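You operate a simulated robot arm through the tools that you are given. There is no shell and no other tool.

You run a simulated robot arm. Do the job below in one go: nothing can be reset, and whatever is moved stays where it is left.

TASK
Glue the pale cover onto the white nail brush in the press.
Fine: brush glue on the middle of the brush's back; stand the glue brush back; lever up and tray out again. A coat counts when it lies all over at full strength: go over it till it gets no stronger.

It is judged by the outcome, as a careful person would: the job done as asked, and still so three seconds after it is handed in. It fails if anything else is knocked over, pushed out of place, dropped, spilled or broken. Lids that push on must go on centred and level and be pressed home; caps that screw on are set level and turned clockwise until they are tight.

THE ROBOT
A 7-joint arm with a fingered hand, fixed in place. Base frame: the origin is on the floor under the middle of its stand, x ahead of it, y to its left, z up; the work surface is at about z = 0.786. Lengths are in m, angles in degrees, forces in N, time in s.
With the tool pointing down near the work surface it reaches from about 0.28 to 0.82 m from the base axis. Its first joint turns from -143.0 to 143.0 degrees. Payload 3 kg.
Tool frame: the origin (TCP) lies between the finger pads and is the grasp point; the fingertips stand 0.026 m ahead of it; z points along the fingers, y is the line along which they close. The gripper opens to 0.148 m; its body begins 0.073 m behind the TCP. The gripper is a hand of 3 fingers: y runs from the thumb to the fingers, the wrist lies at [0, 0, -0.229] in the tool frame.
Orientation is that of the tool frame in the base frame, as a unit quaternion [x, y, z, w]. With the fingers straight down and closing along the base's y, the tool's x points along the base's -x, its y along +y and its z along -z.

THE INTERFACE
- The arm moves only by the tool apply_moves. Its argument "deltas" is a list of rows, each an object of numbers (a shift or turn left out is 0): "tx", "ty", "tz": the shift along the tool's x, y, z in m; "wx", "wy", "wz": the turn, a rotation vector about the tool's x, y, z in degrees. In form: [{"tx": .., "ty": .., "tz": .., "wx": .., "wy": .., "wz": ..}, ...]. A call has 1 to 20 rows; each row is the pose to reach, as a shift and turn from the pose commanded when the call began, along the tool's axes at that moment. Each row takes 0.2 s and may step no farther than 0.05 m and 8.6 degrees from the row before; otherwise, the whole call is refused. Where a pose cannot be reached the arm comes as near as it can. A force on the tool above 80 N (or 10 N above the force at the start of the call, whichever is more), or a blocked arm, ends the call early, and 0.2 s more pass. In this call time passes only in rows, and 0.2 s behind the last. The reply holds the time, the measured pose of the TCP, the force on the tool along the base axes, the opening and the grip force, in the units named above and with some noise, with the torque about the TCP (base axes, N m) and any sound that the robot's microphone picked up.
- Cameras (640 x 400 px; columns grow to the right, rows downward): "scene" is fixed at [0.2193, 0.5003, 1.4202]; the picture's right is [-0.02, -1.00, 0.00], its down [-0.84, 0.01, -0.54] and it looks along [0.54, -0.01, -0.84] (base axes); focal length 214 px, centre (320, 200). "wrist" rides on the gripper at [0.068, -0.039, -0.09] in the tool frame; the picture's right is [0.50, 0.87, 0.00], its down [-0.66, 0.38, -0.65] and it looks along [-0.57, 0.33, 0.76] (tool axes); focal length 222 px, centre (320, 200). There is no depth. A picture from a camera that has moved, and an enlarged one, comes with that camera's place and axes in the base frame and with its lens.
- grab_frame(camera): a new picture of that camera. No time passes.
- move_column(by): slides the trunk up (or, below 0, down) by that many m; the arm rides with it, the base frame stays. It gives what a move gives, with no picture.
- finger_targets(finger1, finger2, thumb_bend): sets how far each is bent, from 0 (flat) to 1 (curled in); at 0.3 the hand is open as for a grip, at 0.7 the pads meet at the TCP. One left out holds its place. A second passes; each finger stops where it meets its share of the squeeze, and holds until it gets a number again. It is the only way to open and close the hand. It gives what a move gives, with no picture; readings hold the bend of each and the force on the fingers (four entries, about 0 where the hand has none), thumb and palm.
- close_up(camera, box): a new picture of the part [left, top, right, bottom] of that camera's present view, enlarged. No time passes.
- sign_off(): hands the job in; it is judged then, once.

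Nothing tells you positions but the pictures and the camera data. Unless the task says otherwise, let go and move clear before handing in.

The tools are called after "Request:" as a command line: name --argument value ..., lists and objects as JSON in quotes. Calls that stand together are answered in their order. apply_moves: Moves the arm, as the interface text tells. Its arguments: {"type":"object","properties":{"deltas":{"type":"array","items":{"type":"object","properties":{"tx":{"type":"number"},"ty":{"type":"number"},"tz":{"type":"number"},"wx":{"type":"number"},"wy":{"type":"number"},"wz":{"type":"number"}}}}},"required":["deltas"]} The other tools are called the same way: move_column (by) moves the trunk up or down; finger_targets (finger1, finger2, thumb_bend) moves the fingers one by one; grab_frame (camera) takes a picture; close_up (camera, box) takes an enlarged picture of a part of a camera's view; sign_off () hands the job in.

At the start:

```text
time: 0.0
tcp_pos: [0.9033, -0.0398, 1.3774]
ee_rot: [0.0, 1.0, 0.0, 0.0]
contact_force: [1.1, -0.1, 0.2]
wrist_torque: [0.0, -0.02, -0.02]
finger_gap: 0.1481
gripper_force: 0.0
shape: jaw
bend: [0.3, 0.3, 0.3]
finger forces: [0.0, 0.0, 0.0, 0.0, 0.0, 0.0]
trunk travel left (down, up): [-0.775, 0.115]
```

scene: 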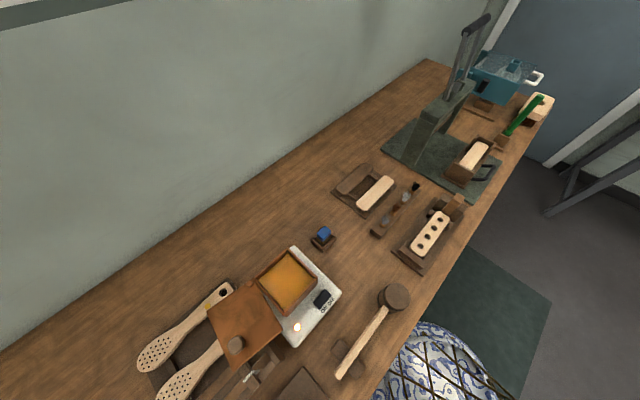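
wrist: 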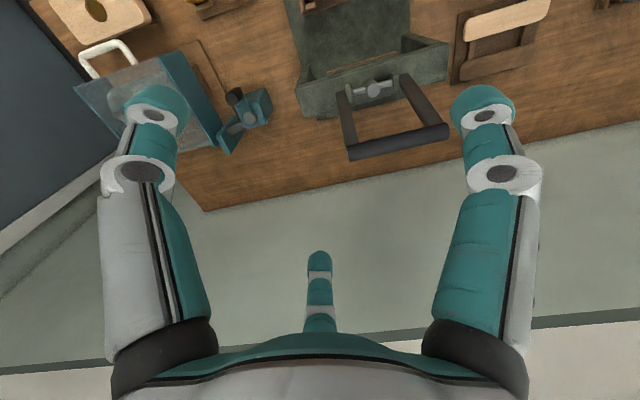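

I see a workbench with a press (lever up), a tray with a brush in it, a cover in a holder, a glue pot and other tools. I'll look closer before moving anything.

Request:
close_up --camera "scene" --box '[380, 80, 560, 200]'

Request:
close_up --camera "scene" --box '[320, 150, 480, 280]'

Request:
close_up --camera "scene" --box '[400, 0, 580, 130]'

Request:
close_up --camera "scene" --box '[120, 210, 440, 400]'

```text
3.33 times, centred on (470, 140) of scene
camera zoom: at [0.2193, 0.5003, 1.4202], right [-0.02, -1.0, 0.0], down [-0.84, 0.01, -0.54], along [0.54, -0.01, -0.84], focal length 715 px, centre (-180, 400)
```

zoom: 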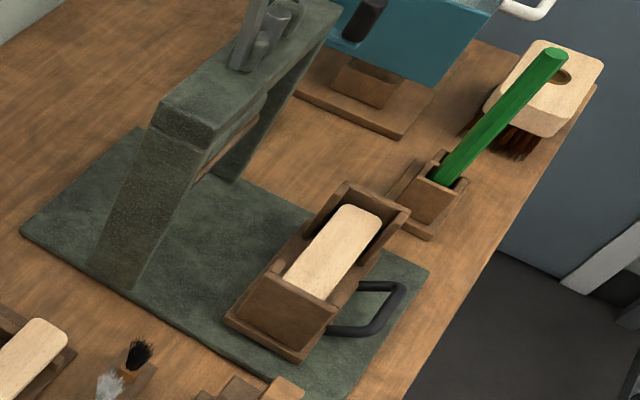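

```text
3.08 times, centred on (400, 215) of scene
camera zoom: at [0.2193, 0.5003, 1.4202], right [-0.02, -1.0, 0.0], down [-0.84, 0.01, -0.54], along [0.54, -0.01, -0.84], focal length 660 px, centre (74, 154)
```

zoom: 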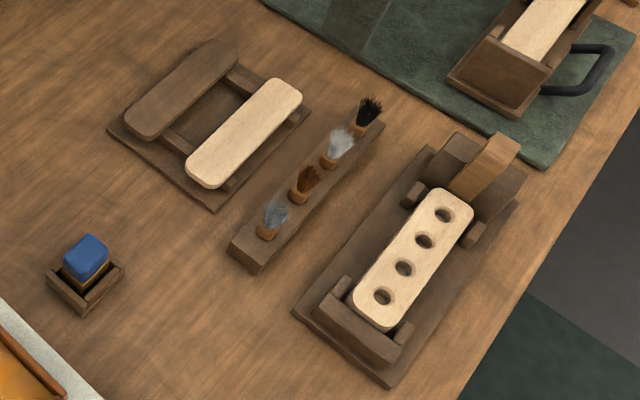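

```text
3.08 times, centred on (490, 65) of scene
camera zoom: at [0.2193, 0.5003, 1.4202], right [-0.02, -1.0, 0.0], down [-0.84, 0.01, -0.54], along [0.54, -0.01, -0.84], focal length 660 px, centre (-203, 615)
```

zoom: 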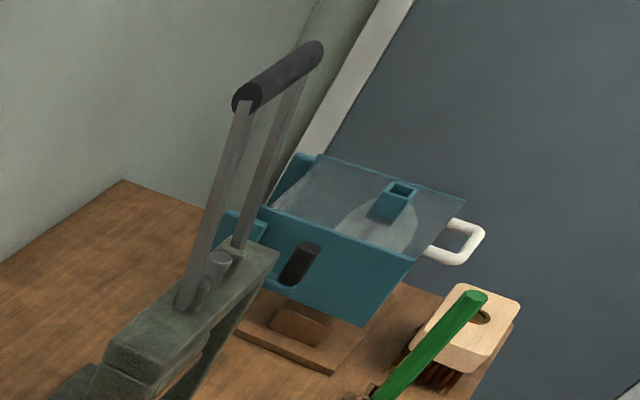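

```text
2.00 times, centred on (280, 305) of scene
camera zoom: at [0.2193, 0.5003, 1.4202], right [-0.02, -1.0, 0.0], down [-0.84, 0.01, -0.54], along [0.54, -0.01, -0.84], focal length 429 px, centre (400, -10)
```

zoom: 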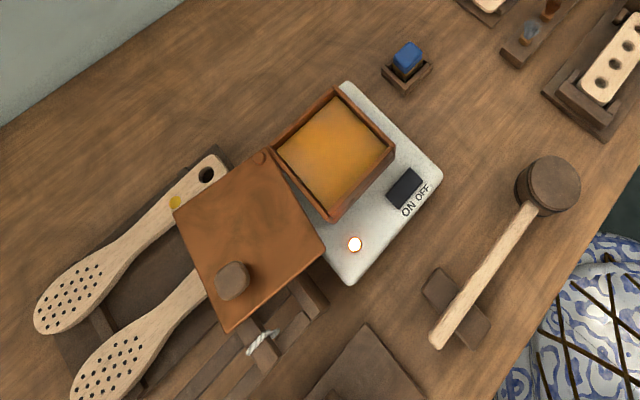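

The press, tray and cover rack are visible, but I'm not yet sure which items are the glue and the glue brush. I'll zoom in further on each candidate.

Request:
close_up --camera "scene" --box '[480, 80, 560, 160]'

Request:
close_up --camera "scene" --box '[300, 210, 350, 260]'

Request:
close_up --camera "scene" --box '[430, 125, 510, 205]'

Request:
close_up --camera "scene" --box '[320, 155, 410, 225]'

Request:
close_up --camera "scene" --box '[365, 170, 475, 280]'

Request:
close_up --camera "scene" --box '[455, 45, 555, 125]'

Request:
close_up --camera "scene" --box '[200, 240, 350, 400]'

```text
5.00 times, centred on (520, 120) of scene
camera zoom: at [0.2193, 0.5003, 1.4202], right [-0.02, -1.0, 0.0], down [-0.84, 0.01, -0.54], along [0.54, -0.01, -0.84], focal length 1072 px, centre (-680, 600)
```

zoom: 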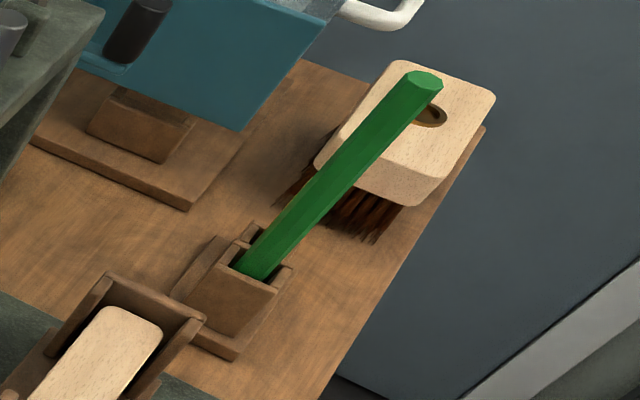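

```text
8.00 times, centred on (325, 235) of scene
camera zoom: at [0.2193, 0.5003, 1.4202], right [-0.02, -1.0, 0.0], down [-0.84, 0.01, -0.54], along [0.54, -0.01, -0.84], focal length 1716 px, centre (280, -80)
```

zoom: 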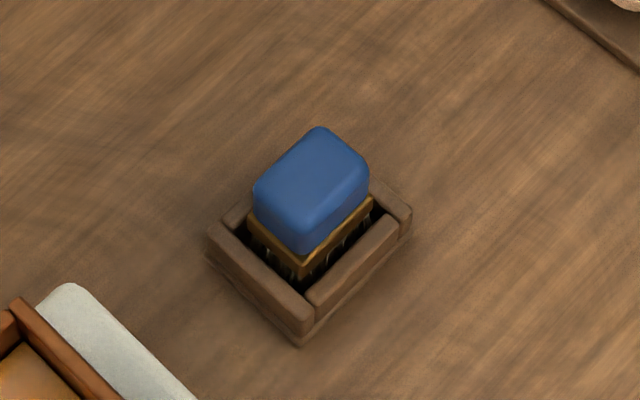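

```text
5.00 times, centred on (470, 165) of scene
camera zoom: at [0.2193, 0.5003, 1.4202], right [-0.02, -1.0, 0.0], down [-0.84, 0.01, -0.54], along [0.54, -0.01, -0.84], focal length 1072 px, centre (-430, 375)
```

zoom: 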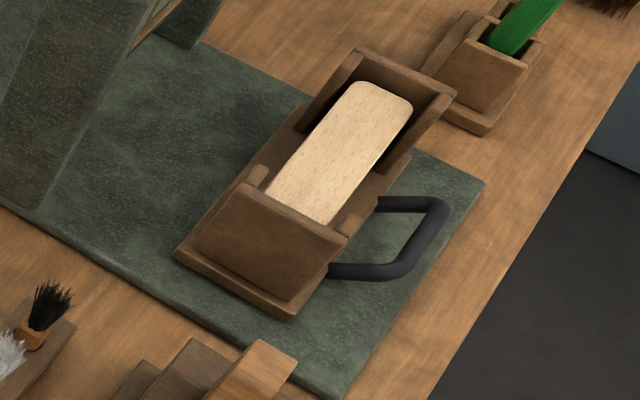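

```text
5.71 times, centred on (365, 190) of scene
camera zoom: at [0.2193, 0.5003, 1.4202], right [-0.02, -1.0, 0.0], down [-0.84, 0.01, -0.54], along [0.54, -0.01, -0.84], focal length 1226 px, centre (63, 257)
```

zoom: 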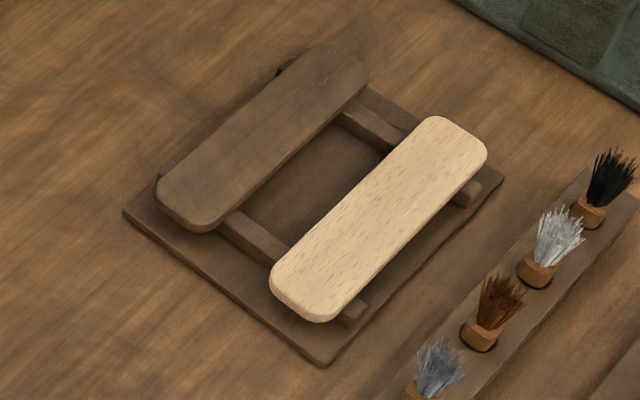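

```text
3.64 times, centred on (420, 225) of scene
camera zoom: at [0.2193, 0.5003, 1.4202], right [-0.02, -1.0, 0.0], down [-0.84, 0.01, -0.54], along [0.54, -0.01, -0.84], focal length 780 px, centre (-44, 109)
```

zoom: 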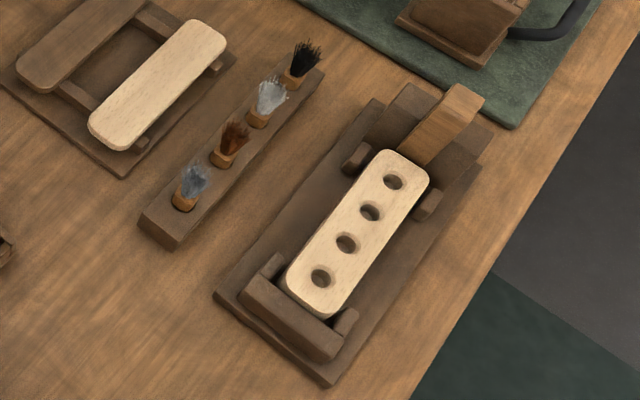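

```text
5.00 times, centred on (505, 85) of scene
camera zoom: at [0.2193, 0.5003, 1.4202], right [-0.02, -1.0, 0.0], down [-0.84, 0.01, -0.54], along [0.54, -0.01, -0.84], focal length 1072 px, centre (-605, 775)
```

zoom: 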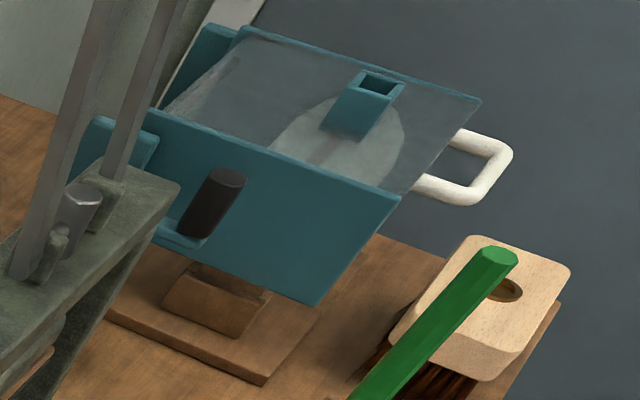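

```text
2.50 times, centred on (275, 320) of scene
camera zoom: at [0.2193, 0.5003, 1.4202], right [-0.02, -1.0, 0.0], down [-0.84, 0.01, -0.54], along [0.54, -0.01, -0.84], focal length 536 px, centre (432, -100)
```

zoom: 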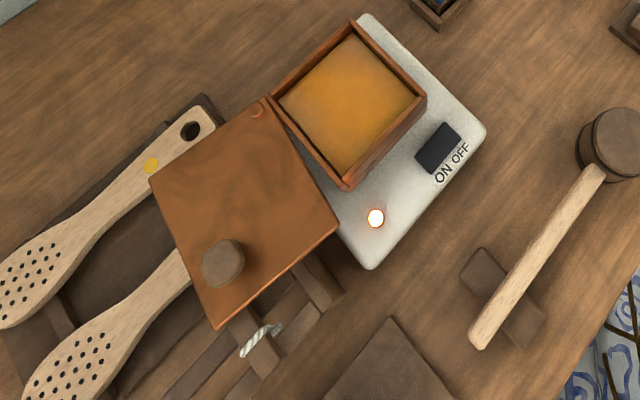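

The blue item looks like a short glue brush standing in a small holder, and the warm open pot beside it should be the glue. The nail brush sits in the pulled-out tray of the press, and the pale cover is in the rack. I'll bring the wrist camera round for a second viewpoint.

Request:
apply_moves --deltas '[{"tx": 0.039, "ty": 0, "tz": 0.025, "wz": 5}, {"tx": 0.078, "ty": 0, "tz": 0.05, "wz": 10}, {"tx": 0.117, "ty": 0, "tz": 0.075, "wz": 15}, {"tx": 0.156, "ty": 0, "tz": 0.1, "wz": 20}, {"tx": 0.195, "ty": 0, "tz": 0.125, "wz": 25}, {"tx": 0.234, "ty": 0, "tz": 0.15, "wz": 30}, {"tx": 0.273, "ty": 0, "tz": 0.175, "wz": 35}, {"tx": 0.312, "ty": 0, "tz": 0.2, "wz": 40}, {"tx": 0.35, "ty": 0, "tz": 0.225, "wz": 45}]'

Request:
grab_frame --camera "wrist"

Request:
grab_frame --camera "scene"

```text
time: 2.0
tcp_pos: [0.818, -0.0411, 1.3203]
ee_rot: [0.098, 0.995, 0.0, 0.0]
contact_force: [0.6, -0.5, -1.0]
wrist_torque: [0.02, -0.01, 0.0]
finger_gap: 0.1481
gripper_force: 0.1
shape: jaw
bend: [0.3, 0.3, 0.3]
finger forces: [0.0, 0.1, 0.0, 0.0, 0.0, 0.0]
out of reach, approached as far as the arm can: row 3, 4, 5, 6, 7, 8, 9
trunk travel left (down, up): [-0.775, 0.115]
```

```text
taken
camera wrist: at [0.7429, -0.0677, 1.4119], right [-0.32, 0.95, 0.0], down [0.72, 0.24, 0.65], along [0.62, 0.21, -0.76], focal length 222 px, centre (320, 200)
```

wrist: 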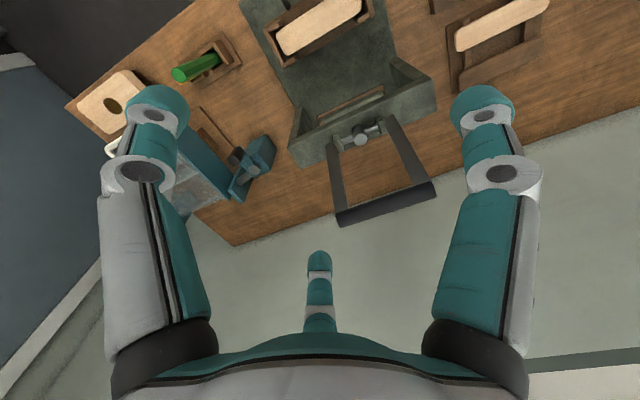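

```text
taken
```

scene: 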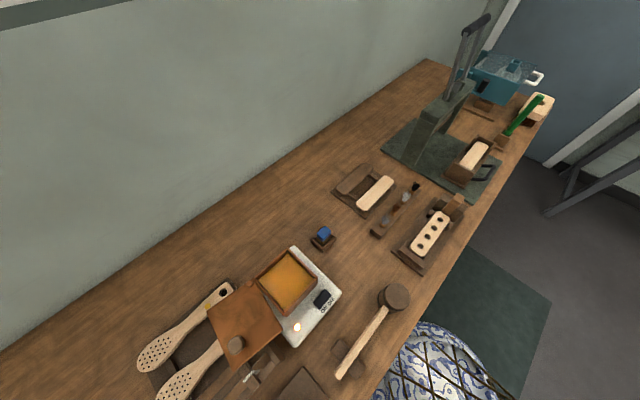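

The arm hit a reach limit while moving back at this height. I'll shift sideways away from the lever and lower to find a freer posture.

Request:
apply_moves --deltas '[{"ty": -0.04, "tz": 0.01}, {"ty": -0.08, "tz": 0.03}, {"ty": -0.12, "tz": 0.06}, {"ty": -0.16, "tz": 0.1}, {"ty": -0.16, "tz": 0.14}]'

```text
refused: row 4 steps farther than a row can; nothing moved
```

Request:
apply_moves --deltas '[{"ty": -0.04, "tz": 0.01}, {"ty": -0.08, "tz": 0.03}, {"ty": -0.11, "tz": 0.06}, {"ty": -0.14, "tz": 0.09}, {"ty": -0.14, "tz": 0.13}]'

```text
time: 3.2
tcp_pos: [0.8217, -0.0556, 1.3171]
ee_rot: [0.098, 0.995, -0.001, 0.0]
contact_force: [-0.2, 0.6, 0.3]
wrist_torque: [-0.02, -0.01, 0.03]
finger_gap: 0.1478
gripper_force: 0.2
shape: jaw
bend: [0.3, 0.3, 0.3]
finger forces: [0.1, 0.1, 0.0, 0.0, 0.1, 0.1]
out of reach, approached as far as the arm can: row 1, 2, 3, 4, 5
trunk travel left (down, up): [-0.775, 0.115]
```

Request:
apply_moves --deltas '[{"tz": -0.02}, {"tz": -0.04}, {"tx": 0.03, "tz": -0.06}]'

```text
time: 4.0
tcp_pos: [0.8053, -0.059, 1.3706]
ee_rot: [0.098, 0.995, 0.0, 0.0]
contact_force: [0.0, -1.0, 0.1]
wrist_torque: [0.01, 0.03, 0.0]
finger_gap: 0.1479
gripper_force: 0.1
shape: jaw
bend: [0.3, 0.3, 0.3]
finger forces: [0.0, 0.1, 0.0, 0.1, 0.1, 0.1]
out of reach, approached as far as the arm can: row 3
trunk travel left (down, up): [-0.775, 0.115]
```

Request:
apply_moves --deltas '[{"ty": -0.04}, {"ty": -0.08}, {"ty": -0.12}]'

```text
time: 5.0
tcp_pos: [0.8073, -0.1717, 1.3702]
ee_rot: [0.069, 0.997, 0.027, -0.019]
contact_force: [-0.4, 0.6, 0.1]
wrist_torque: [-0.07, 0.01, -0.01]
finger_gap: 0.1478
gripper_force: 0.0
shape: jaw
bend: [0.3, 0.3, 0.3]
finger forces: [0.1, 0.0, 0.0, 0.0, 0.1, 0.1]
out of reach, approached as far as the arm can: row 1, 2, 3
trunk travel left (down, up): [-0.775, 0.115]
stopped in row 3: the arm was blocked; the commanded pose is now the measured one
```

Request:
move_column --by -0.2

Request:
grab_frame --camera "wrist"

Request:
grab_frame --camera "scene"

```text
time: 7.2
tcp_pos: [0.8081, -0.174, 1.1693]
ee_rot: [0.071, 0.997, 0.027, -0.018]
contact_force: [-0.4, 0.6, 0.7]
wrist_torque: [-0.02, -0.02, 0.02]
finger_gap: 0.1482
gripper_force: 0.0
shape: jaw
bend: [0.3, 0.3, 0.3]
finger forces: [0.0, 0.0, 0.0, 0.1, 0.1, 0.0]
trunk travel left (down, up): [-0.575, 0.315]
```

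```text
taken
camera wrist: at [0.738, -0.2092, 1.2614], right [-0.37, 0.93, 0.06], down [0.72, 0.25, 0.64], along [0.58, 0.29, -0.76], focal length 222 px, centre (320, 200)
```

wrist: 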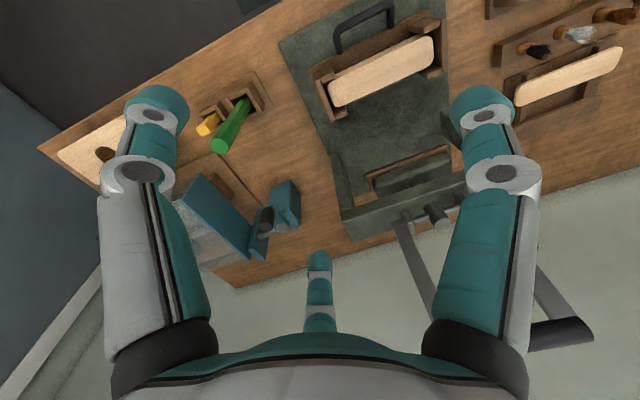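

```text
taken
```

scene: 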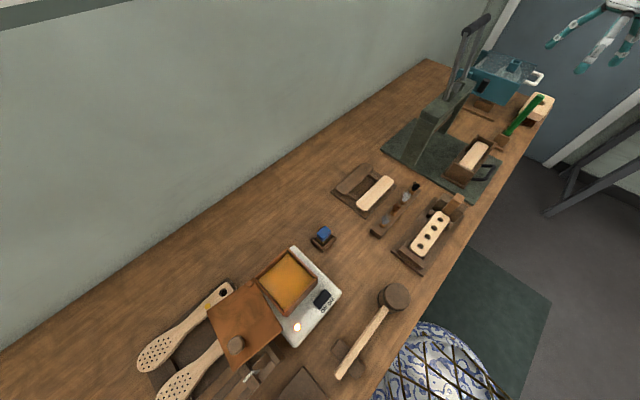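

Request:
apply_moves --deltas '[{"tx": 0.04}, {"tx": 0.08}, {"tx": 0.12}, {"tx": 0.16}]'

```text
time: 8.2
tcp_pos: [0.8005, -0.1577, 1.1861]
ee_rot: [0.071, 0.997, 0.028, -0.018]
contact_force: [0.1, -0.3, -0.9]
wrist_torque: [-0.03, -0.01, -0.02]
finger_gap: 0.1479
gripper_force: 0.0
shape: jaw
bend: [0.3, 0.3, 0.3]
finger forces: [0.1, 0.0, 0.0, 0.0, 0.0, 0.0]
out of reach, approached as far as the arm can: row 1, 2, 3, 4
trunk travel left (down, up): [-0.575, 0.315]
```

Request:
apply_moves --deltas '[{"wz": -8}, {"wz": -16}, {"wz": -24}, {"wz": -30}]'

```text
time: 9.2
tcp_pos: [0.8027, -0.1635, 1.1836]
ee_rot: [-0.191, 0.981, 0.031, -0.011]
contact_force: [-0.6, 0.1, -0.2]
wrist_torque: [0.0, 0.01, -0.02]
finger_gap: 0.1481
gripper_force: 0.0
shape: jaw
bend: [0.3, 0.3, 0.3]
finger forces: [0.0, 0.0, 0.0, 0.0, 0.1, 0.1]
trunk travel left (down, up): [-0.575, 0.315]
```

Request:
apply_moves --deltas '[{"wx": 3.7, "wy": -0.6}, {"tx": 0.037, "ty": 0.015, "wx": 3.7, "wy": -0.6}, {"tx": 0.074, "ty": 0.03, "wx": 3.7, "wy": -0.6}, {"tx": 0.111, "ty": 0.045, "wx": 3.7, "wy": -0.6}, {"tx": 0.148, "ty": 0.06, "wx": 3.7, "wy": -0.6}, {"tx": 0.185, "ty": 0.075, "wx": 3.7, "wy": -0.6}]'

```text
time: 10.6
tcp_pos: [0.8095, -0.1606, 1.1863]
ee_rot: [-0.189, 0.982, 0.0, -0.001]
contact_force: [0.8, 1.1, -0.5]
wrist_torque: [-0.04, 0.0, 0.03]
finger_gap: 0.148
gripper_force: 0.1
shape: jaw
bend: [0.3, 0.3, 0.3]
finger forces: [0.0, 0.1, 0.0, 0.0, 0.0, 0.0]
out of reach, approached as far as the arm can: row 1, 2, 3, 4, 5, 6
trunk travel left (down, up): [-0.575, 0.315]
```

Request:
apply_moves --deltas '[{"tz": 0.03}, {"tz": 0.06}]'

```text
time: 11.2
tcp_pos: [0.8333, -0.2028, 1.139]
ee_rot: [-0.194, 0.981, -0.009, 0.012]
contact_force: [0.6, 1.4, -2.9]
wrist_torque: [-0.05, -0.04, -0.01]
finger_gap: 0.148
gripper_force: 0.0
shape: jaw
bend: [0.3, 0.3, 0.3]
finger forces: [0.0, 0.0, 0.0, 0.0, 0.0, 0.0]
out of reach, approached as far as the arm can: row 1, 2
trunk travel left (down, up): [-0.575, 0.315]
```

The arm seems stuck against a wrist-bend limit in its current elbow branch. I'll test whether tilting the tool outward frees up motion inward.

Request:
apply_moves --deltas '[{"wy": -8}, {"wy": -16}, {"wy": -24}, {"wy": -30}, {"wy": -30, "tx": 0.03, "tz": 0.02}]'

Request:
grab_frame --camera "wrist"

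Request:
grab_frame --camera "scene"

```text
time: 12.6
tcp_pos: [0.8786, -0.1785, 1.2508]
ee_rot: [-0.269, 0.904, -0.084, 0.323]
contact_force: [0.3, 0.3, 0.4]
wrist_torque: [0.01, -0.04, 0.01]
finger_gap: 0.1476
gripper_force: 0.0
shape: jaw
bend: [0.3, 0.3, 0.3]
finger forces: [0.0, 0.1, 0.0, 0.0, 0.0, 0.1]
out of reach, approached as far as the arm can: row 1, 2, 3, 4, 5
trunk travel left (down, up): [-0.575, 0.315]
stopped in row 5: the arm was blocked; the commanded pose is now the measured one
```

```text
taken
camera wrist: at [0.7947, -0.251, 1.2977], right [-0.7, 0.46, -0.55], down [-0.15, 0.66, 0.74], along [0.7, 0.6, -0.39], focal length 222 px, centre (320, 200)
```

wrist: 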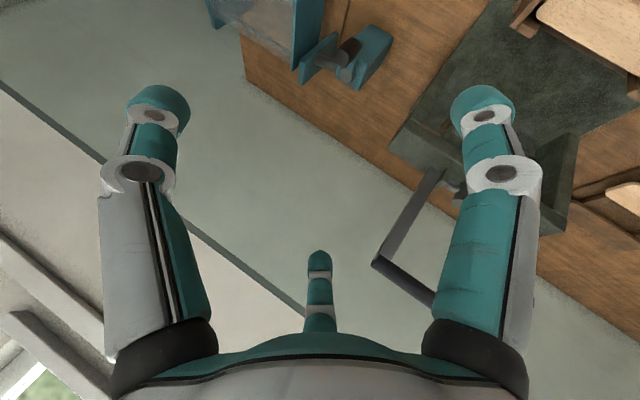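

```text
taken
```

scene: 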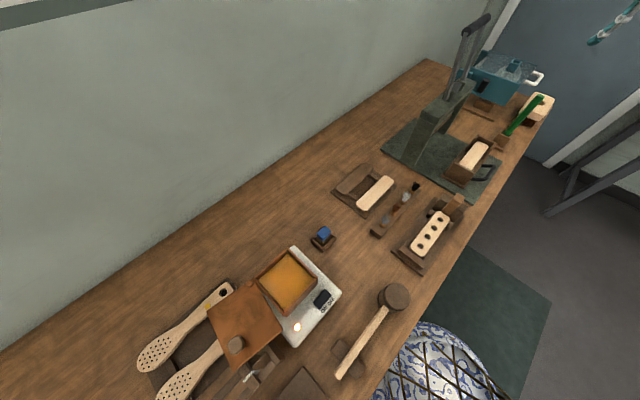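

Request:
apply_moves --deltas '[{"wx": -4, "wy": 6.6}, {"wx": -8, "wy": 13.3}, {"wx": -12.1, "wy": 19.9}, {"wx": -16.1, "wy": 26.6}, {"wx": -20.1, "wy": 33.2}]'

```text
time: 13.8
tcp_pos: [0.8779, -0.1787, 1.2504]
ee_rot: [-0.269, 0.903, -0.086, 0.323]
contact_force: [-0.4, 0.3, -0.6]
wrist_torque: [0.03, -0.01, 0.01]
finger_gap: 0.1481
gripper_force: 0.0
shape: jaw
bend: [0.3, 0.3, 0.3]
finger forces: [0.0, 0.0, 0.0, 0.0, 0.0, 0.0]
out of reach, approached as far as the arm can: row 1, 2, 3, 4, 5
trunk travel left (down, up): [-0.575, 0.315]
```

Request:
apply_moves --deltas '[{"tx": -0.022, "ty": -0.013, "tz": -0.031}, {"tx": -0.043, "ty": -0.026, "tz": -0.062}, {"tx": -0.065, "ty": -0.039, "tz": -0.093}]'

```text
time: 14.6
tcp_pos: [0.8902, -0.1794, 1.2676]
ee_rot: [-0.268, 0.902, -0.088, 0.327]
contact_force: [0.6, 0.5, 0.4]
wrist_torque: [-0.03, -0.03, -0.02]
finger_gap: 0.1483
gripper_force: 0.1
shape: jaw
bend: [0.3, 0.3, 0.3]
finger forces: [0.1, 0.0, 0.0, 0.1, 0.1, 0.0]
out of reach, approached as far as the arm can: row 1, 2, 3
trunk travel left (down, up): [-0.575, 0.315]
```

The arm appears wedged in an awkward posture, possibly the elbow near something. I'll raise the trunk again and try to restore the tool-down orientation from there.

Request:
move_column --by 0.2

Request:
apply_moves --deltas '[{"wx": -4, "wy": 6.6}, {"wx": -8, "wy": 13.3}, {"wx": -12.1, "wy": 19.9}, {"wx": -16.1, "wy": 26.6}, {"wx": -20.1, "wy": 33.2}]'

```text
time: 16.7
tcp_pos: [0.8897, -0.18, 1.4658]
ee_rot: [-0.268, 0.902, -0.088, 0.326]
contact_force: [0.1, 0.7, 0.9]
wrist_torque: [-0.01, 0.02, 0.01]
finger_gap: 0.1481
gripper_force: 0.0
shape: jaw
bend: [0.3, 0.3, 0.3]
finger forces: [0.0, 0.0, 0.0, 0.1, 0.1, 0.1]
trunk travel left (down, up): [-0.775, 0.115]
```

```text
time: 18.1
tcp_pos: [0.8959, -0.1691, 1.384]
ee_rot: [-0.286, 0.958, 0.024, -0.024]
contact_force: [-0.6, -0.1, 0.8]
wrist_torque: [0.02, -0.01, 0.0]
finger_gap: 0.1482
gripper_force: 0.1
shape: jaw
bend: [0.3, 0.3, 0.3]
finger forces: [0.0, 0.1, 0.1, 0.0, 0.1, 0.0]
out of reach, approached as far as the arm can: row 1, 2, 5
trunk travel left (down, up): [-0.775, 0.115]
stopped in row 5: the arm was blocked; the commanded pose is now the measured one
```

Request:
apply_moves --deltas '[{"wx": 3.4, "wy": -1.9}, {"wx": 3.4, "wy": -1.9, "tz": -0.02}]'

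Request:
apply_moves --deltas '[{"wz": 8}, {"wz": 16}, {"wz": 24}, {"wz": 32}, {"wz": 38}]'

```text
time: 18.7
tcp_pos: [0.8992, -0.1764, 1.399]
ee_rot: [-0.285, 0.959, 0.002, -0.001]
contact_force: [-0.3, 1.1, -0.1]
wrist_torque: [0.02, 0.03, -0.01]
finger_gap: 0.148
gripper_force: 0.1
shape: jaw
bend: [0.3, 0.3, 0.3]
finger forces: [0.0, 0.1, 0.0, 0.1, 0.0, 0.0]
trunk travel left (down, up): [-0.775, 0.115]
```

```text
time: 19.9
tcp_pos: [0.8997, -0.175, 1.4018]
ee_rot: [0.044, 0.999, 0.001, 0.0]
contact_force: [-0.2, -0.7, -0.2]
wrist_torque: [-0.02, 0.02, 0.02]
finger_gap: 0.1479
gripper_force: 0.1
shape: jaw
bend: [0.3, 0.3, 0.3]
finger forces: [0.0, 0.1, 0.0, 0.0, 0.0, 0.0]
trunk travel left (down, up): [-0.775, 0.115]
```

Request:
apply_moves --deltas '[{"tz": 0.04}, {"tz": 0.08}, {"tz": 0.12}, {"tz": 0.16}, {"tz": 0.2}]'

```text
time: 21.1
tcp_pos: [0.898, -0.1748, 1.2]
ee_rot: [0.044, 0.999, 0.001, -0.002]
contact_force: [0.1, 0.2, 0.5]
wrist_torque: [0.02, 0.0, 0.04]
finger_gap: 0.1479
gripper_force: 0.0
shape: jaw
bend: [0.3, 0.3, 0.3]
finger forces: [0.0, 0.1, 0.0, 0.0, 0.0, 0.1]
trunk travel left (down, up): [-0.775, 0.115]
```

Request:
apply_moves --deltas '[{"tx": 0.04}, {"tx": 0.08}, {"tx": 0.12}]'

```text
time: 21.9
tcp_pos: [0.8467, -0.1722, 1.2035]
ee_rot: [0.044, 0.999, 0.001, -0.001]
contact_force: [-0.6, -0.5, -0.3]
wrist_torque: [0.02, -0.01, 0.0]
finger_gap: 0.1481
gripper_force: 0.0
shape: jaw
bend: [0.3, 0.3, 0.3]
finger forces: [0.1, 0.0, 0.0, 0.0, 0.0, 0.0]
out of reach, approached as far as the arm can: row 2, 3
trunk travel left (down, up): [-0.775, 0.115]
```

Request:
apply_moves --deltas '[{"tx": -0.04}, {"tx": -0.08}, {"tx": -0.12}, {"tx": -0.16}, {"tx": -0.2}]'

```text
time: 23.1
tcp_pos: [0.956, -0.1795, 1.2027]
ee_rot: [0.044, 0.999, 0.0, -0.001]
contact_force: [0.0, 0.4, 0.0]
wrist_torque: [-0.03, 0.01, -0.01]
finger_gap: 0.1484
gripper_force: 0.1
shape: jaw
bend: [0.3, 0.3, 0.3]
finger forces: [0.0, 0.1, 0.0, 0.0, 0.1, 0.0]
out of reach, approached as far as the arm can: row 3, 4, 5
trunk travel left (down, up): [-0.775, 0.115]
```

Request:
apply_moves --deltas '[{"tx": 0.03}, {"tx": 0.06}, {"tx": 0.09}, {"tx": 0.12}, {"tx": 0.15}]'

```text
time: 24.3
tcp_pos: [0.8439, -0.1725, 1.2044]
ee_rot: [0.043, 0.999, -0.001, -0.001]
contact_force: [0.4, 0.4, 0.3]
wrist_torque: [-0.04, 0.0, -0.01]
finger_gap: 0.1479
gripper_force: 0.0
shape: jaw
bend: [0.3, 0.3, 0.3]
finger forces: [0.0, 0.0, 0.0, 0.0, 0.0, 0.0]
out of reach, approached as far as the arm can: row 4, 5
trunk travel left (down, up): [-0.775, 0.115]
```

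I'm at an inner-reach boundary that looks like an elbow/wrist branch limit. I'll try breaking the symmetry by tilting the tool sideways to let the elbow swing around.

Request:
apply_moves --deltas '[{"wx": 8, "tx": -0.02}, {"wx": 16, "tx": -0.02}, {"wx": 24, "tx": -0.02}, {"wx": 32, "tx": -0.02}, {"wx": 40, "tx": -0.02}, {"wx": 40, "tx": 0.01}, {"wx": 40, "tx": 0.04}, {"wx": 40, "tx": 0.07}]'

```text
time: 26.1
tcp_pos: [0.7932, -0.1566, 1.2026]
ee_rot: [0.042, 0.939, -0.342, -0.018]
contact_force: [0.1, -0.3, -0.1]
wrist_torque: [-0.03, -0.01, 0.0]
finger_gap: 0.148
gripper_force: 0.1
shape: jaw
bend: [0.3, 0.3, 0.3]
finger forces: [0.0, 0.0, 0.1, 0.0, 0.0, 0.0]
out of reach, approached as far as the arm can: row 8
trunk travel left (down, up): [-0.775, 0.115]
```

Request:
apply_moves --deltas '[{"tx": 0.03}, {"tx": 0.06}, {"tx": 0.09}, {"tx": 0.12}]'

```text
time: 27.1
tcp_pos: [0.7677, -0.1195, 1.1704]
ee_rot: [0.042, 0.938, -0.343, -0.019]
contact_force: [-0.1, -0.6, 0.8]
wrist_torque: [0.02, 0.03, 0.02]
finger_gap: 0.1479
gripper_force: 0.2
shape: jaw
bend: [0.3, 0.3, 0.3]
finger forces: [0.1, 0.0, 0.1, 0.0, 0.0, 0.0]
out of reach, approached as far as the arm can: row 1, 2, 3, 4
trunk travel left (down, up): [-0.775, 0.115]
```

Request:
apply_moves --deltas '[{"wx": -8}, {"wx": -16}, {"wx": -24}, {"wx": -32}, {"wx": -40}]'

```text
time: 28.3
tcp_pos: [0.8465, -0.1402, 1.1848]
ee_rot: [0.043, 0.999, 0.003, 0.0]
contact_force: [0.1, -0.5, 0.0]
wrist_torque: [0.04, 0.0, 0.02]
finger_gap: 0.1482
gripper_force: 0.2
shape: jaw
bend: [0.3, 0.3, 0.3]
finger forces: [0.1, 0.0, 0.1, 0.1, 0.0, 0.1]
out of reach, approached as far as the arm can: row 1, 2, 3, 4, 5
trunk travel left (down, up): [-0.775, 0.115]
```

Request:
apply_moves --deltas '[{"tx": -0.02}, {"tx": -0.02, "wy": 8}, {"tx": -0.02, "wy": 16}, {"tx": -0.02, "wy": 24}, {"tx": -0.02, "wy": 30}]'

Request:
apply_moves --deltas '[{"tx": 0.025, "tz": -0.015}, {"tx": 0.05, "tz": -0.03}, {"tx": 0.075, "tz": -0.045}]'

```text
time: 29.5
tcp_pos: [0.8084, -0.1425, 1.1716]
ee_rot: [0.042, 0.971, 0.012, -0.234]
contact_force: [-0.5, 0.1, 0.9]
wrist_torque: [0.09, -0.02, -0.03]
finger_gap: 0.148
gripper_force: 0.0
shape: jaw
bend: [0.3, 0.3, 0.3]
finger forces: [0.1, 0.0, 0.0, 0.0, 0.1, 0.1]
out of reach, approached as far as the arm can: row 4, 5
trunk travel left (down, up): [-0.775, 0.115]
```

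```text
time: 30.3
tcp_pos: [0.7649, -0.1374, 1.2464]
ee_rot: [0.042, 0.971, 0.011, -0.234]
contact_force: [-1.1, 0.2, 0.6]
wrist_torque: [0.0, -0.04, -0.04]
finger_gap: 0.148
gripper_force: 0.0
shape: jaw
bend: [0.3, 0.3, 0.3]
finger forces: [0.0, 0.1, 0.0, 0.0, 0.1, 0.0]
trunk travel left (down, up): [-0.775, 0.115]
```

Tilting inward makes it worse, consistent with an elbow-down posture hitting the wrist-bend limit. I'll move to the free space on the right and use a compound tilt to coax the elbow to swing out and up.

Request:
apply_moves --deltas '[{"wx": -7, "ty": -0.03, "tx": -0.005}, {"wx": -14, "ty": -0.06, "tx": -0.01}, {"wx": -21, "ty": -0.09, "tx": -0.015}, {"wx": -28, "ty": -0.12, "tx": -0.02}, {"wx": -35, "ty": -0.15, "tx": -0.02}, {"wx": -42, "ty": -0.18, "tx": -0.02}, {"wx": -49, "ty": -0.21, "tx": -0.02}]'

```text
time: 31.9
tcp_pos: [0.7594, -0.3514, 1.2382]
ee_rot: [0.136, 0.879, 0.414, -0.195]
contact_force: [0.6, -1.2, 0.6]
wrist_torque: [0.0, -0.01, 0.01]
finger_gap: 0.1482
gripper_force: 0.0
shape: jaw
bend: [0.3, 0.3, 0.3]
finger forces: [0.1, 0.0, 0.0, 0.0, 0.0, 0.0]
trunk travel left (down, up): [-0.775, 0.115]
```

Request:
apply_moves --deltas '[{"tx": 0.0315, "tz": 0.0247}, {"tx": 0.063, "tz": 0.0494}, {"tx": 0.0945, "tz": 0.074}, {"tx": 0.126, "tz": 0.099}, {"tx": 0.1577, "tz": 0.1237}]'

```text
time: 33.1
tcp_pos: [0.675, -0.2991, 1.2356]
ee_rot: [0.136, 0.879, 0.413, -0.195]
contact_force: [-0.7, 0.1, 0.3]
wrist_torque: [0.05, 0.03, -0.03]
finger_gap: 0.1483
gripper_force: 0.1
shape: jaw
bend: [0.3, 0.3, 0.3]
finger forces: [0.0, 0.0, 0.1, 0.0, 0.0, 0.0]
out of reach, approached as far as the arm can: row 3, 4, 5
trunk travel left (down, up): [-0.775, 0.115]
```

Request:
apply_moves --deltas '[{"wx": 7.7, "wy": 1.7, "tx": -0.0275, "ty": 0.0037, "tz": -0.0172}, {"wx": 15.4, "wy": 3.4, "tx": -0.055, "ty": 0.0073, "tz": -0.0343}, {"wx": 23.1, "wy": 5.2, "tx": -0.0825, "ty": 0.011, "tz": -0.0515}, {"wx": 30.8, "wy": 6.9, "tx": -0.11, "ty": 0.0147, "tz": -0.0687}, {"wx": 38.5, "wy": 8.6, "tx": -0.13, "ty": 0.0174, "tz": -0.0812}, {"wx": 46.2, "wy": 10.3, "tx": -0.13, "ty": 0.0174, "tz": -0.0812}, {"wx": 53.8, "wy": 12.1, "tx": -0.13, "ty": 0.0174, "tz": -0.0812}, {"wx": 61.5, "wy": 13.8, "tx": -0.13, "ty": 0.0174, "tz": -0.0812}, {"wx": 69.2, "wy": 15.5, "tx": -0.13, "ty": 0.0174, "tz": -0.0812}, {"wx": 76.9, "wy": 17.2, "tx": -0.11, "ty": 0.0147, "tz": -0.0687}, {"wx": 84.6, "wy": 19, "tx": -0.0825, "ty": 0.011, "tz": -0.0515}, {"wx": 92.3, "wy": 20.7, "tx": -0.055, "ty": 0.0073, "tz": -0.0343}, {"wx": 100, "wy": 22.4, "tx": -0.0275, "ty": 0.0037, "tz": -0.0172}]'

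```text
time: 35.9
tcp_pos: [0.7101, -0.3037, 1.2416]
ee_rot: [-0.135, 0.83, -0.39, -0.376]
contact_force: [-0.3, 0.4, 0.1]
wrist_torque: [-0.02, -0.01, 0.07]
finger_gap: 0.148
gripper_force: 0.0
shape: jaw
bend: [0.3, 0.3, 0.3]
finger forces: [0.0, 0.0, 0.0, 0.1, 0.1, 0.0]
out of reach, approached as far as the arm can: row 3, 4, 5, 6, 7, 8, 9, 10, 11
trunk travel left (down, up): [-0.775, 0.115]
```

Request:
apply_moves --deltas '[{"tx": 0.0285, "ty": 0.0255, "tz": 0.0165}, {"tx": 0.057, "ty": 0.051, "tz": 0.033}, {"tx": 0.0855, "ty": 0.0765, "tz": 0.0495}, {"tx": 0.114, "ty": 0.102, "tz": 0.066}, {"tx": 0.1425, "ty": 0.1275, "tz": 0.0825}, {"tx": 0.171, "ty": 0.153, "tz": 0.099}]'

```text
time: 37.3
tcp_pos: [0.6765, -0.2935, 1.2042]
ee_rot: [-0.133, 0.83, -0.388, -0.378]
contact_force: [0.4, 0.5, 0.6]
wrist_torque: [0.03, 0.02, 0.0]
finger_gap: 0.1479
gripper_force: 0.2
shape: jaw
bend: [0.3, 0.3, 0.3]
finger forces: [0.1, 0.0, 0.0, 0.0, 0.0, 0.0]
out of reach, approached as far as the arm can: row 1, 2, 3, 4, 5, 6
trunk travel left (down, up): [-0.775, 0.115]
```

Request:
apply_moves --deltas '[{"wx": -4.4, "wy": -5.8, "tx": -0.0046, "ty": -0.0211, "tz": 0.0199}, {"wx": -8.7, "wy": -11.6, "tx": -0.0091, "ty": -0.0422, "tz": 0.0398}, {"wx": -13.1, "wy": -17.5, "tx": -0.0137, "ty": -0.0633, "tz": 0.0597}, {"wx": -17.5, "wy": -23.3, "tx": -0.0182, "ty": -0.0844, "tz": 0.0796}, {"wx": -21.8, "wy": -29.1, "tx": -0.0228, "ty": -0.1056, "tz": 0.0994}, {"wx": -26.2, "wy": -34.9, "tx": -0.0273, "ty": -0.1267, "tz": 0.1193}, {"wx": -30.6, "wy": -40.8, "tx": -0.0319, "ty": -0.1478, "tz": 0.1392}, {"wx": -34.9, "wy": -46.6, "tx": -0.0364, "ty": -0.1689, "tz": 0.1591}, {"wx": -39.3, "wy": -52.4, "tx": -0.041, "ty": -0.19, "tz": 0.179}]'

```text
time: 39.3
tcp_pos: [0.7345, -0.5783, 1.2063]
ee_rot: [-0.16, 0.987, 0.004, 0.0]
contact_force: [-0.9, -0.8, -0.2]
wrist_torque: [0.0, 0.0, 0.02]
finger_gap: 0.1479
gripper_force: 0.1
shape: jaw
bend: [0.3, 0.3, 0.3]
finger forces: [0.1, 0.0, 0.1, 0.1, 0.1, 0.0]
out of reach, approached as far as the arm can: row 1, 2, 3, 4, 5, 6, 7, 8, 9
trunk travel left (down, up): [-0.775, 0.115]
```

Interesting: the inner limit depends on tool yaw, so a wrist-roll joint limit is involved. I'll turn the hand the other way and try again.

Request:
apply_moves --deltas '[{"wz": 8}, {"wz": 16}, {"wz": 24}, {"wz": 32}, {"wz": 40}, {"wz": 48}, {"wz": 56}, {"wz": 64}, {"wz": 72}, {"wz": 80}, {"wz": 88}, {"wz": 96}]'

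Request:
apply_moves --deltas '[{"tx": 0.001, "tz": 0.001}, {"tx": 0.001, "tz": 0.0}]'

```text
time: 41.9
tcp_pos: [0.7359, -0.5762, 1.2034]
ee_rot: [0.628, 0.779, 0.001, -0.002]
contact_force: [-0.5, -0.5, 0.2]
wrist_torque: [0.01, 0.01, -0.01]
finger_gap: 0.1479
gripper_force: 0.0
shape: jaw
bend: [0.3, 0.3, 0.3]
finger forces: [0.0, 0.0, 0.0, 0.1, 0.0, 0.0]
trunk travel left (down, up): [-0.775, 0.115]
```

```text
time: 42.5
tcp_pos: [0.735, -0.5747, 1.2052]
ee_rot: [0.628, 0.778, 0.002, -0.002]
contact_force: [0.4, -0.1, 0.1]
wrist_torque: [0.02, 0.0, 0.01]
finger_gap: 0.1478
gripper_force: 0.1
shape: jaw
bend: [0.3, 0.3, 0.3]
finger forces: [0.0, 0.1, 0.0, 0.0, 0.0, 0.0]
trunk travel left (down, up): [-0.775, 0.115]
```

Request:
apply_moves --deltas '[{"tx": 0.0307, "ty": -0.0255}, {"tx": 0.0613, "ty": -0.051}, {"tx": 0.092, "ty": -0.0765}, {"tx": 0.1226, "ty": -0.102}, {"tx": 0.1533, "ty": -0.1275}]'

```text
time: 43.7
tcp_pos: [0.7379, -0.5714, 1.2027]
ee_rot: [0.627, 0.779, 0.001, -0.002]
contact_force: [0.0, 0.7, 0.2]
wrist_torque: [0.01, 0.01, -0.01]
finger_gap: 0.1477
gripper_force: 0.1
shape: jaw
bend: [0.3, 0.3, 0.3]
finger forces: [0.0, 0.1, 0.0, 0.0, 0.0, 0.0]
out of reach, approached as far as the arm can: row 1, 2, 3, 4, 5
trunk travel left (down, up): [-0.775, 0.115]
```

Request:
apply_moves --deltas '[{"tz": -0.04}, {"tz": -0.08}, {"tz": -0.12}, {"tz": -0.16}, {"tz": -0.2}]'

```text
time: 44.9
tcp_pos: [0.7366, -0.5695, 1.3997]
ee_rot: [0.627, 0.779, 0.002, 0.001]
contact_force: [0.2, -1.0, 0.4]
wrist_torque: [-0.02, -0.01, -0.02]
finger_gap: 0.148
gripper_force: 0.0
shape: jaw
bend: [0.3, 0.3, 0.3]
finger forces: [0.0, 0.0, 0.0, 0.0, 0.0, 0.0]
trunk travel left (down, up): [-0.775, 0.115]
```

Request:
apply_moves --deltas '[{"tx": 0.0307, "ty": -0.0255}, {"tx": 0.0613, "ty": -0.051}, {"tx": 0.092, "ty": -0.0765}, {"tx": 0.1226, "ty": -0.102}, {"tx": 0.1533, "ty": -0.1275}]'

```text
time: 46.1
tcp_pos: [0.7139, -0.5476, 1.3867]
ee_rot: [0.627, 0.779, 0.0, 0.0]
contact_force: [-0.3, 0.2, 0.9]
wrist_torque: [0.01, 0.0, 0.01]
finger_gap: 0.1482
gripper_force: 0.0
shape: jaw
bend: [0.3, 0.3, 0.3]
finger forces: [0.0, 0.0, 0.1, 0.0, 0.1, 0.0]
out of reach, approached as far as the arm can: row 1, 2, 3, 4, 5
trunk travel left (down, up): [-0.775, 0.115]
```

Request:
apply_moves --deltas '[{"wz": -8}, {"wz": -16}, {"wz": -24}, {"wz": -32}, {"wz": -40}]'

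Request:
apply_moves --deltas '[{"tx": 0.04}, {"tx": 0.08}, {"tx": 0.12}]'

```text
time: 47.3
tcp_pos: [0.7304, -0.5677, 1.3874]
ee_rot: [0.321, 0.947, 0.003, 0.0]
contact_force: [0.2, -0.1, -0.3]
wrist_torque: [0.02, 0.03, 0.0]
finger_gap: 0.148
gripper_force: 0.1
shape: jaw
bend: [0.3, 0.3, 0.3]
finger forces: [0.0, 0.1, 0.0, 0.1, 0.0, 0.0]
out of reach, approached as far as the arm can: row 1, 2, 3, 4, 5
trunk travel left (down, up): [-0.775, 0.115]
```

```text
time: 48.1
tcp_pos: [0.7136, -0.5544, 1.387]
ee_rot: [0.323, 0.946, 0.0, 0.001]
contact_force: [0.5, -1.0, -1.1]
wrist_torque: [0.0, 0.02, 0.0]
finger_gap: 0.1479
gripper_force: 0.1
shape: jaw
bend: [0.3, 0.3, 0.3]
finger forces: [0.0, 0.0, 0.0, 0.0, 0.0, 0.1]
out of reach, approached as far as the arm can: row 1, 2, 3
trunk travel left (down, up): [-0.775, 0.115]
```

I'll rotate the arm around, high above the lever, to where the scene camera can see the arm's own posture.

Request:
apply_moves --deltas '[{"tx": -0.01, "tz": -0.03}, {"tx": -0.0091, "ty": 0.0411, "tz": -0.04, "wz": -2.6}, {"tx": -0.0063, "ty": 0.082, "tz": -0.04, "wz": -5.2}, {"tx": -0.0016, "ty": 0.1228, "tz": -0.04, "wz": -7.8}, {"tx": 0.0049, "ty": 0.1634, "tz": -0.04, "wz": -10.4}, {"tx": 0.0132, "ty": 0.2036, "tz": -0.04, "wz": -13}, {"tx": 0.0233, "ty": 0.2434, "tz": -0.04, "wz": -15.6}, {"tx": 0.0353, "ty": 0.2827, "tz": -0.04, "wz": -18.2}, {"tx": 0.049, "ty": 0.3214, "tz": -0.04, "wz": -20.8}, {"tx": 0.0644, "ty": 0.3594, "tz": -0.04, "wz": -23.4}, {"tx": 0.0816, "ty": 0.3967, "tz": -0.04, "wz": -26}, {"tx": 0.1004, "ty": 0.4332, "tz": -0.04, "wz": -28.6}, {"tx": 0.1209, "ty": 0.4688, "tz": -0.04, "wz": -31.2}]'

```text
time: 50.9
tcp_pos: [0.9058, -0.1086, 1.4314]
ee_rot: [0.057, 0.998, 0.001, -0.002]
contact_force: [1.0, 0.9, -0.3]
wrist_torque: [-0.01, 0.01, -0.04]
finger_gap: 0.148
gripper_force: 0.0
shape: jaw
bend: [0.3, 0.3, 0.3]
finger forces: [0.1, 0.0, 0.0, 0.1, 0.0, 0.0]
out of reach, approached as far as the arm can: row 1, 2, 3, 4, 5, 6, 7, 8, 9, 10
trunk travel left (down, up): [-0.775, 0.115]
```

Request:
apply_moves --deltas '[{"tx": 0.04}, {"tx": 0.08}, {"tx": 0.12}, {"tx": 0.16}]'

```text
time: 51.9
tcp_pos: [0.8076, -0.0973, 1.3885]
ee_rot: [0.058, 0.998, 0.001, 0.001]
contact_force: [1.0, 0.1, -0.4]
wrist_torque: [0.01, 0.02, -0.02]
finger_gap: 0.148
gripper_force: 0.0
shape: jaw
bend: [0.3, 0.3, 0.3]
finger forces: [0.0, 0.0, 0.0, 0.0, 0.1, 0.0]
out of reach, approached as far as the arm can: row 1, 2, 3, 4
trunk travel left (down, up): [-0.775, 0.115]
```

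Request:
apply_moves --deltas '[{"tx": -0.027, "tz": -0.03}, {"tx": -0.0258, "ty": 0.044, "tz": -0.03, "wz": -3}, {"tx": -0.0224, "ty": 0.0878, "tz": -0.03, "wz": -6}, {"tx": -0.0167, "ty": 0.1314, "tz": -0.03, "wz": -9}, {"tx": -0.0086, "ty": 0.1746, "tz": -0.03, "wz": -12}, {"tx": 0.0016, "ty": 0.2174, "tz": -0.03, "wz": -15}, {"tx": 0.0141, "ty": 0.2596, "tz": -0.03, "wz": -18}, {"tx": 0.0288, "ty": 0.301, "tz": -0.03, "wz": -21}, {"tx": 0.0456, "ty": 0.3417, "tz": -0.03, "wz": -24}, {"tx": 0.0646, "ty": 0.3813, "tz": -0.03, "wz": -27}, {"tx": 0.0855, "ty": 0.42, "tz": -0.03, "wz": -30}, {"tx": 0.1085, "ty": 0.4575, "tz": -0.03, "wz": -33}]'

Request:
grab_frame --camera "scene"

Request:
grab_frame --camera "wrist"

```text
time: 54.5
tcp_pos: [0.7398, 0.3235, 1.4204]
ee_rot: [-0.224, 0.975, 0.002, 0.002]
contact_force: [0.0, -0.8, 0.4]
wrist_torque: [0.06, 0.01, -0.05]
finger_gap: 0.1483
gripper_force: 0.1
shape: jaw
bend: [0.3, 0.3, 0.3]
finger forces: [0.0, 0.1, 0.1, 0.1, 0.1, 0.0]
out of reach, approached as far as the arm can: row 1, 2, 3, 4, 10, 11, 12
trunk travel left (down, up): [-0.775, 0.115]
```

```text
taken
```

scene: 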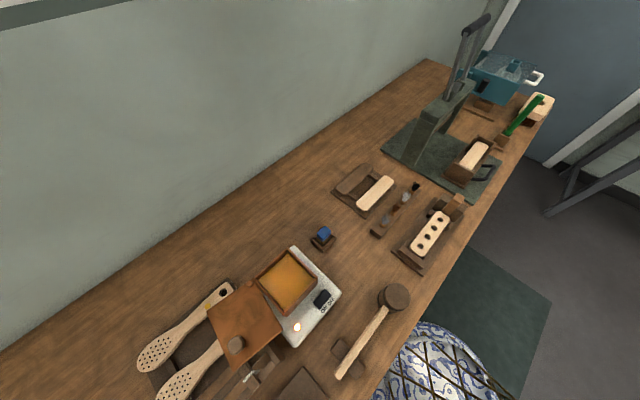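

```text
taken
camera wrist: at [0.6961, 0.258, 1.5109], right [-0.83, 0.56, 0.0], down [0.42, 0.62, 0.66], along [0.37, 0.54, -0.75], focal length 222 px, centre (320, 200)
```

wrist: 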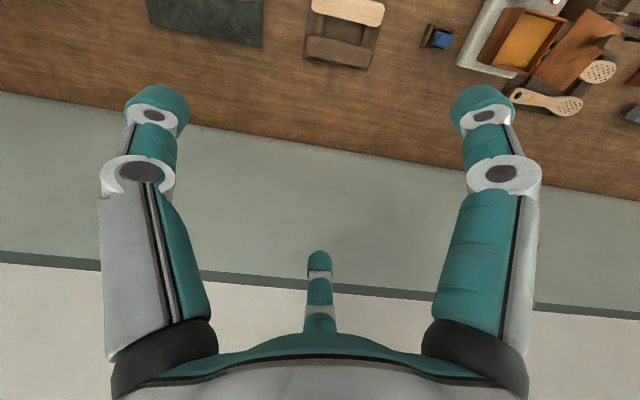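

Request:
move_column --by -0.2

Request:
grab_frame --camera "scene"

```text
time: 56.7
tcp_pos: [0.7394, 0.3264, 1.2196]
ee_rot: [-0.224, 0.974, 0.001, 0.001]
contact_force: [0.4, 0.8, 0.3]
wrist_torque: [0.02, 0.01, 0.0]
finger_gap: 0.1479
gripper_force: 0.0
shape: jaw
bend: [0.3, 0.3, 0.3]
finger forces: [0.1, 0.1, 0.0, 0.0, 0.0, 0.1]
trunk travel left (down, up): [-0.575, 0.315]
```

```text
taken
```

scene: 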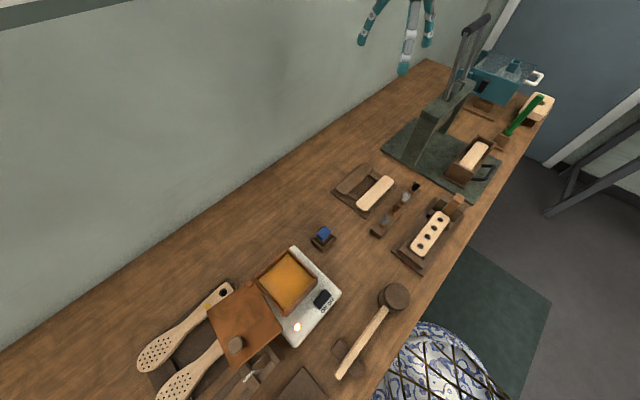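

Request:
move_column --by -0.2

Request:
grab_frame --camera "scene"

```text
time: 58.9
tcp_pos: [0.7398, 0.3259, 1.0191]
ee_rot: [-0.225, 0.974, 0.002, 0.001]
contact_force: [0.8, -0.3, -0.6]
wrist_torque: [-0.03, 0.02, -0.02]
finger_gap: 0.1477
gripper_force: 0.0
shape: jaw
bend: [0.3, 0.3, 0.3]
finger forces: [0.0, 0.0, 0.1, 0.0, 0.1, 0.1]
trunk travel left (down, up): [-0.375, 0.515]
```

```text
taken
```

scene: 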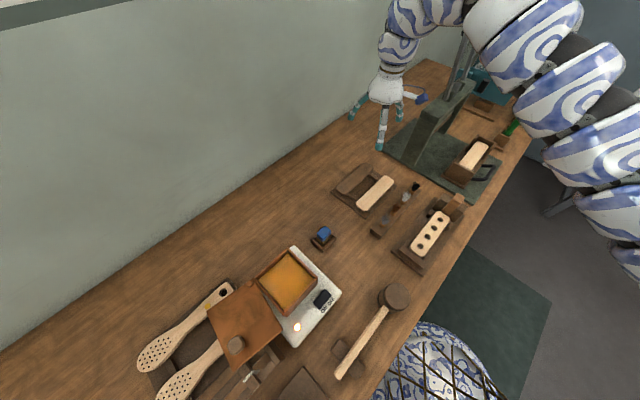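

Now the arm itself is visible in the scene camera, which helps me understand its posture. I'll zoom in on it.

Request:
close_up --camera "scene" --box '[340, 0, 640, 280]'

Request:
grab_frame --camera "wrist"

```text
1.43 times, centred on (490, 140) of scene
camera zoom: at [0.2193, 0.5003, 1.4202], right [-0.02, -1.0, 0.0], down [-0.84, 0.01, -0.54], along [0.54, -0.01, -0.84], focal length 306 px, centre (77, 286)
```

zoom: 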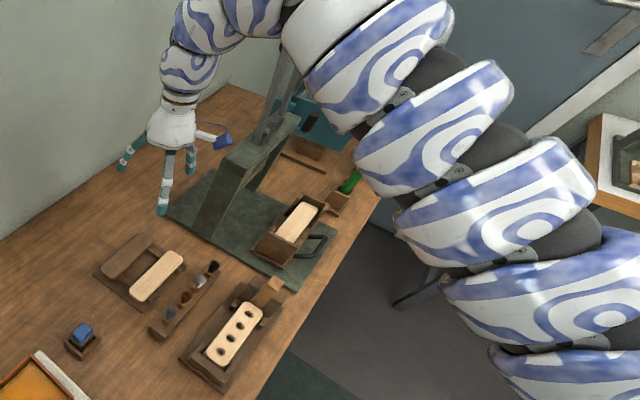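

```text
taken
camera wrist: at [0.6962, 0.2601, 1.1098], right [-0.83, 0.56, 0.0], down [0.42, 0.62, 0.66], along [0.37, 0.54, -0.75], focal length 222 px, centre (320, 200)
```

wrist: 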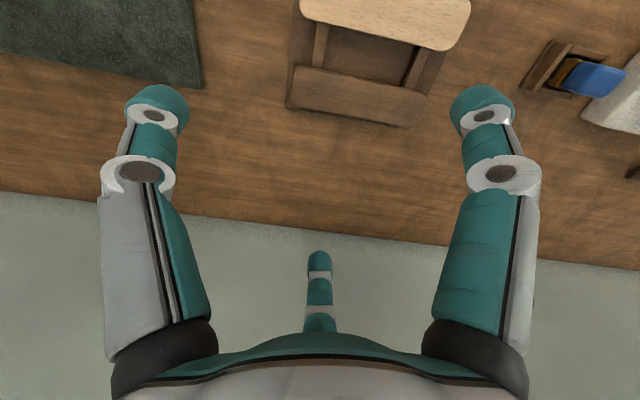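

The arm is a chain of many short joints, so it must arch up and over: the trunk needs to be low so the tool can hang down close in. I'll test by raising the hand relative to the trunk while moving inward.

Request:
apply_moves --deltas '[{"tz": -0.04}, {"tz": -0.08}, {"tz": -0.12}, {"tz": -0.16}, {"tz": -0.2}, {"tx": 0.03, "tz": -0.22}, {"tx": 0.06, "tz": -0.24}, {"tx": 0.09, "tz": -0.26}, {"tx": 0.12, "tz": -0.28}]'

Request:
grab_frame --camera "scene"

```text
time: 60.9
tcp_pos: [0.7446, 0.329, 1.0436]
ee_rot: [-0.224, 0.975, 0.002, 0.001]
contact_force: [-0.5, -0.6, -0.2]
wrist_torque: [0.01, 0.01, 0.02]
finger_gap: 0.148
gripper_force: 0.1
shape: jaw
bend: [0.3, 0.3, 0.3]
finger forces: [0.0, 0.0, 0.1, 0.0, 0.0, 0.0]
out of reach, approached as far as the arm can: row 1, 2, 3, 4, 5, 6, 7, 8, 9
trunk travel left (down, up): [-0.375, 0.515]
```

```text
taken
```

scene: 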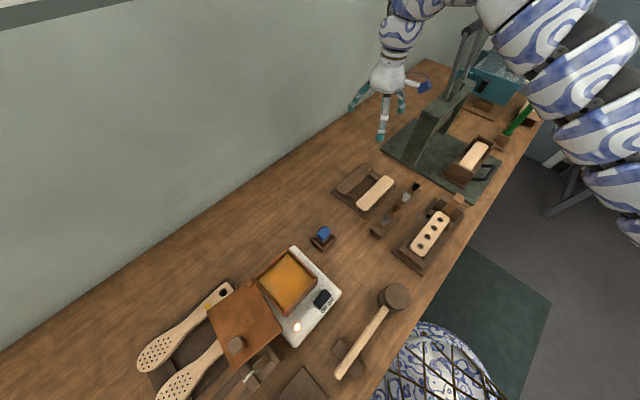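

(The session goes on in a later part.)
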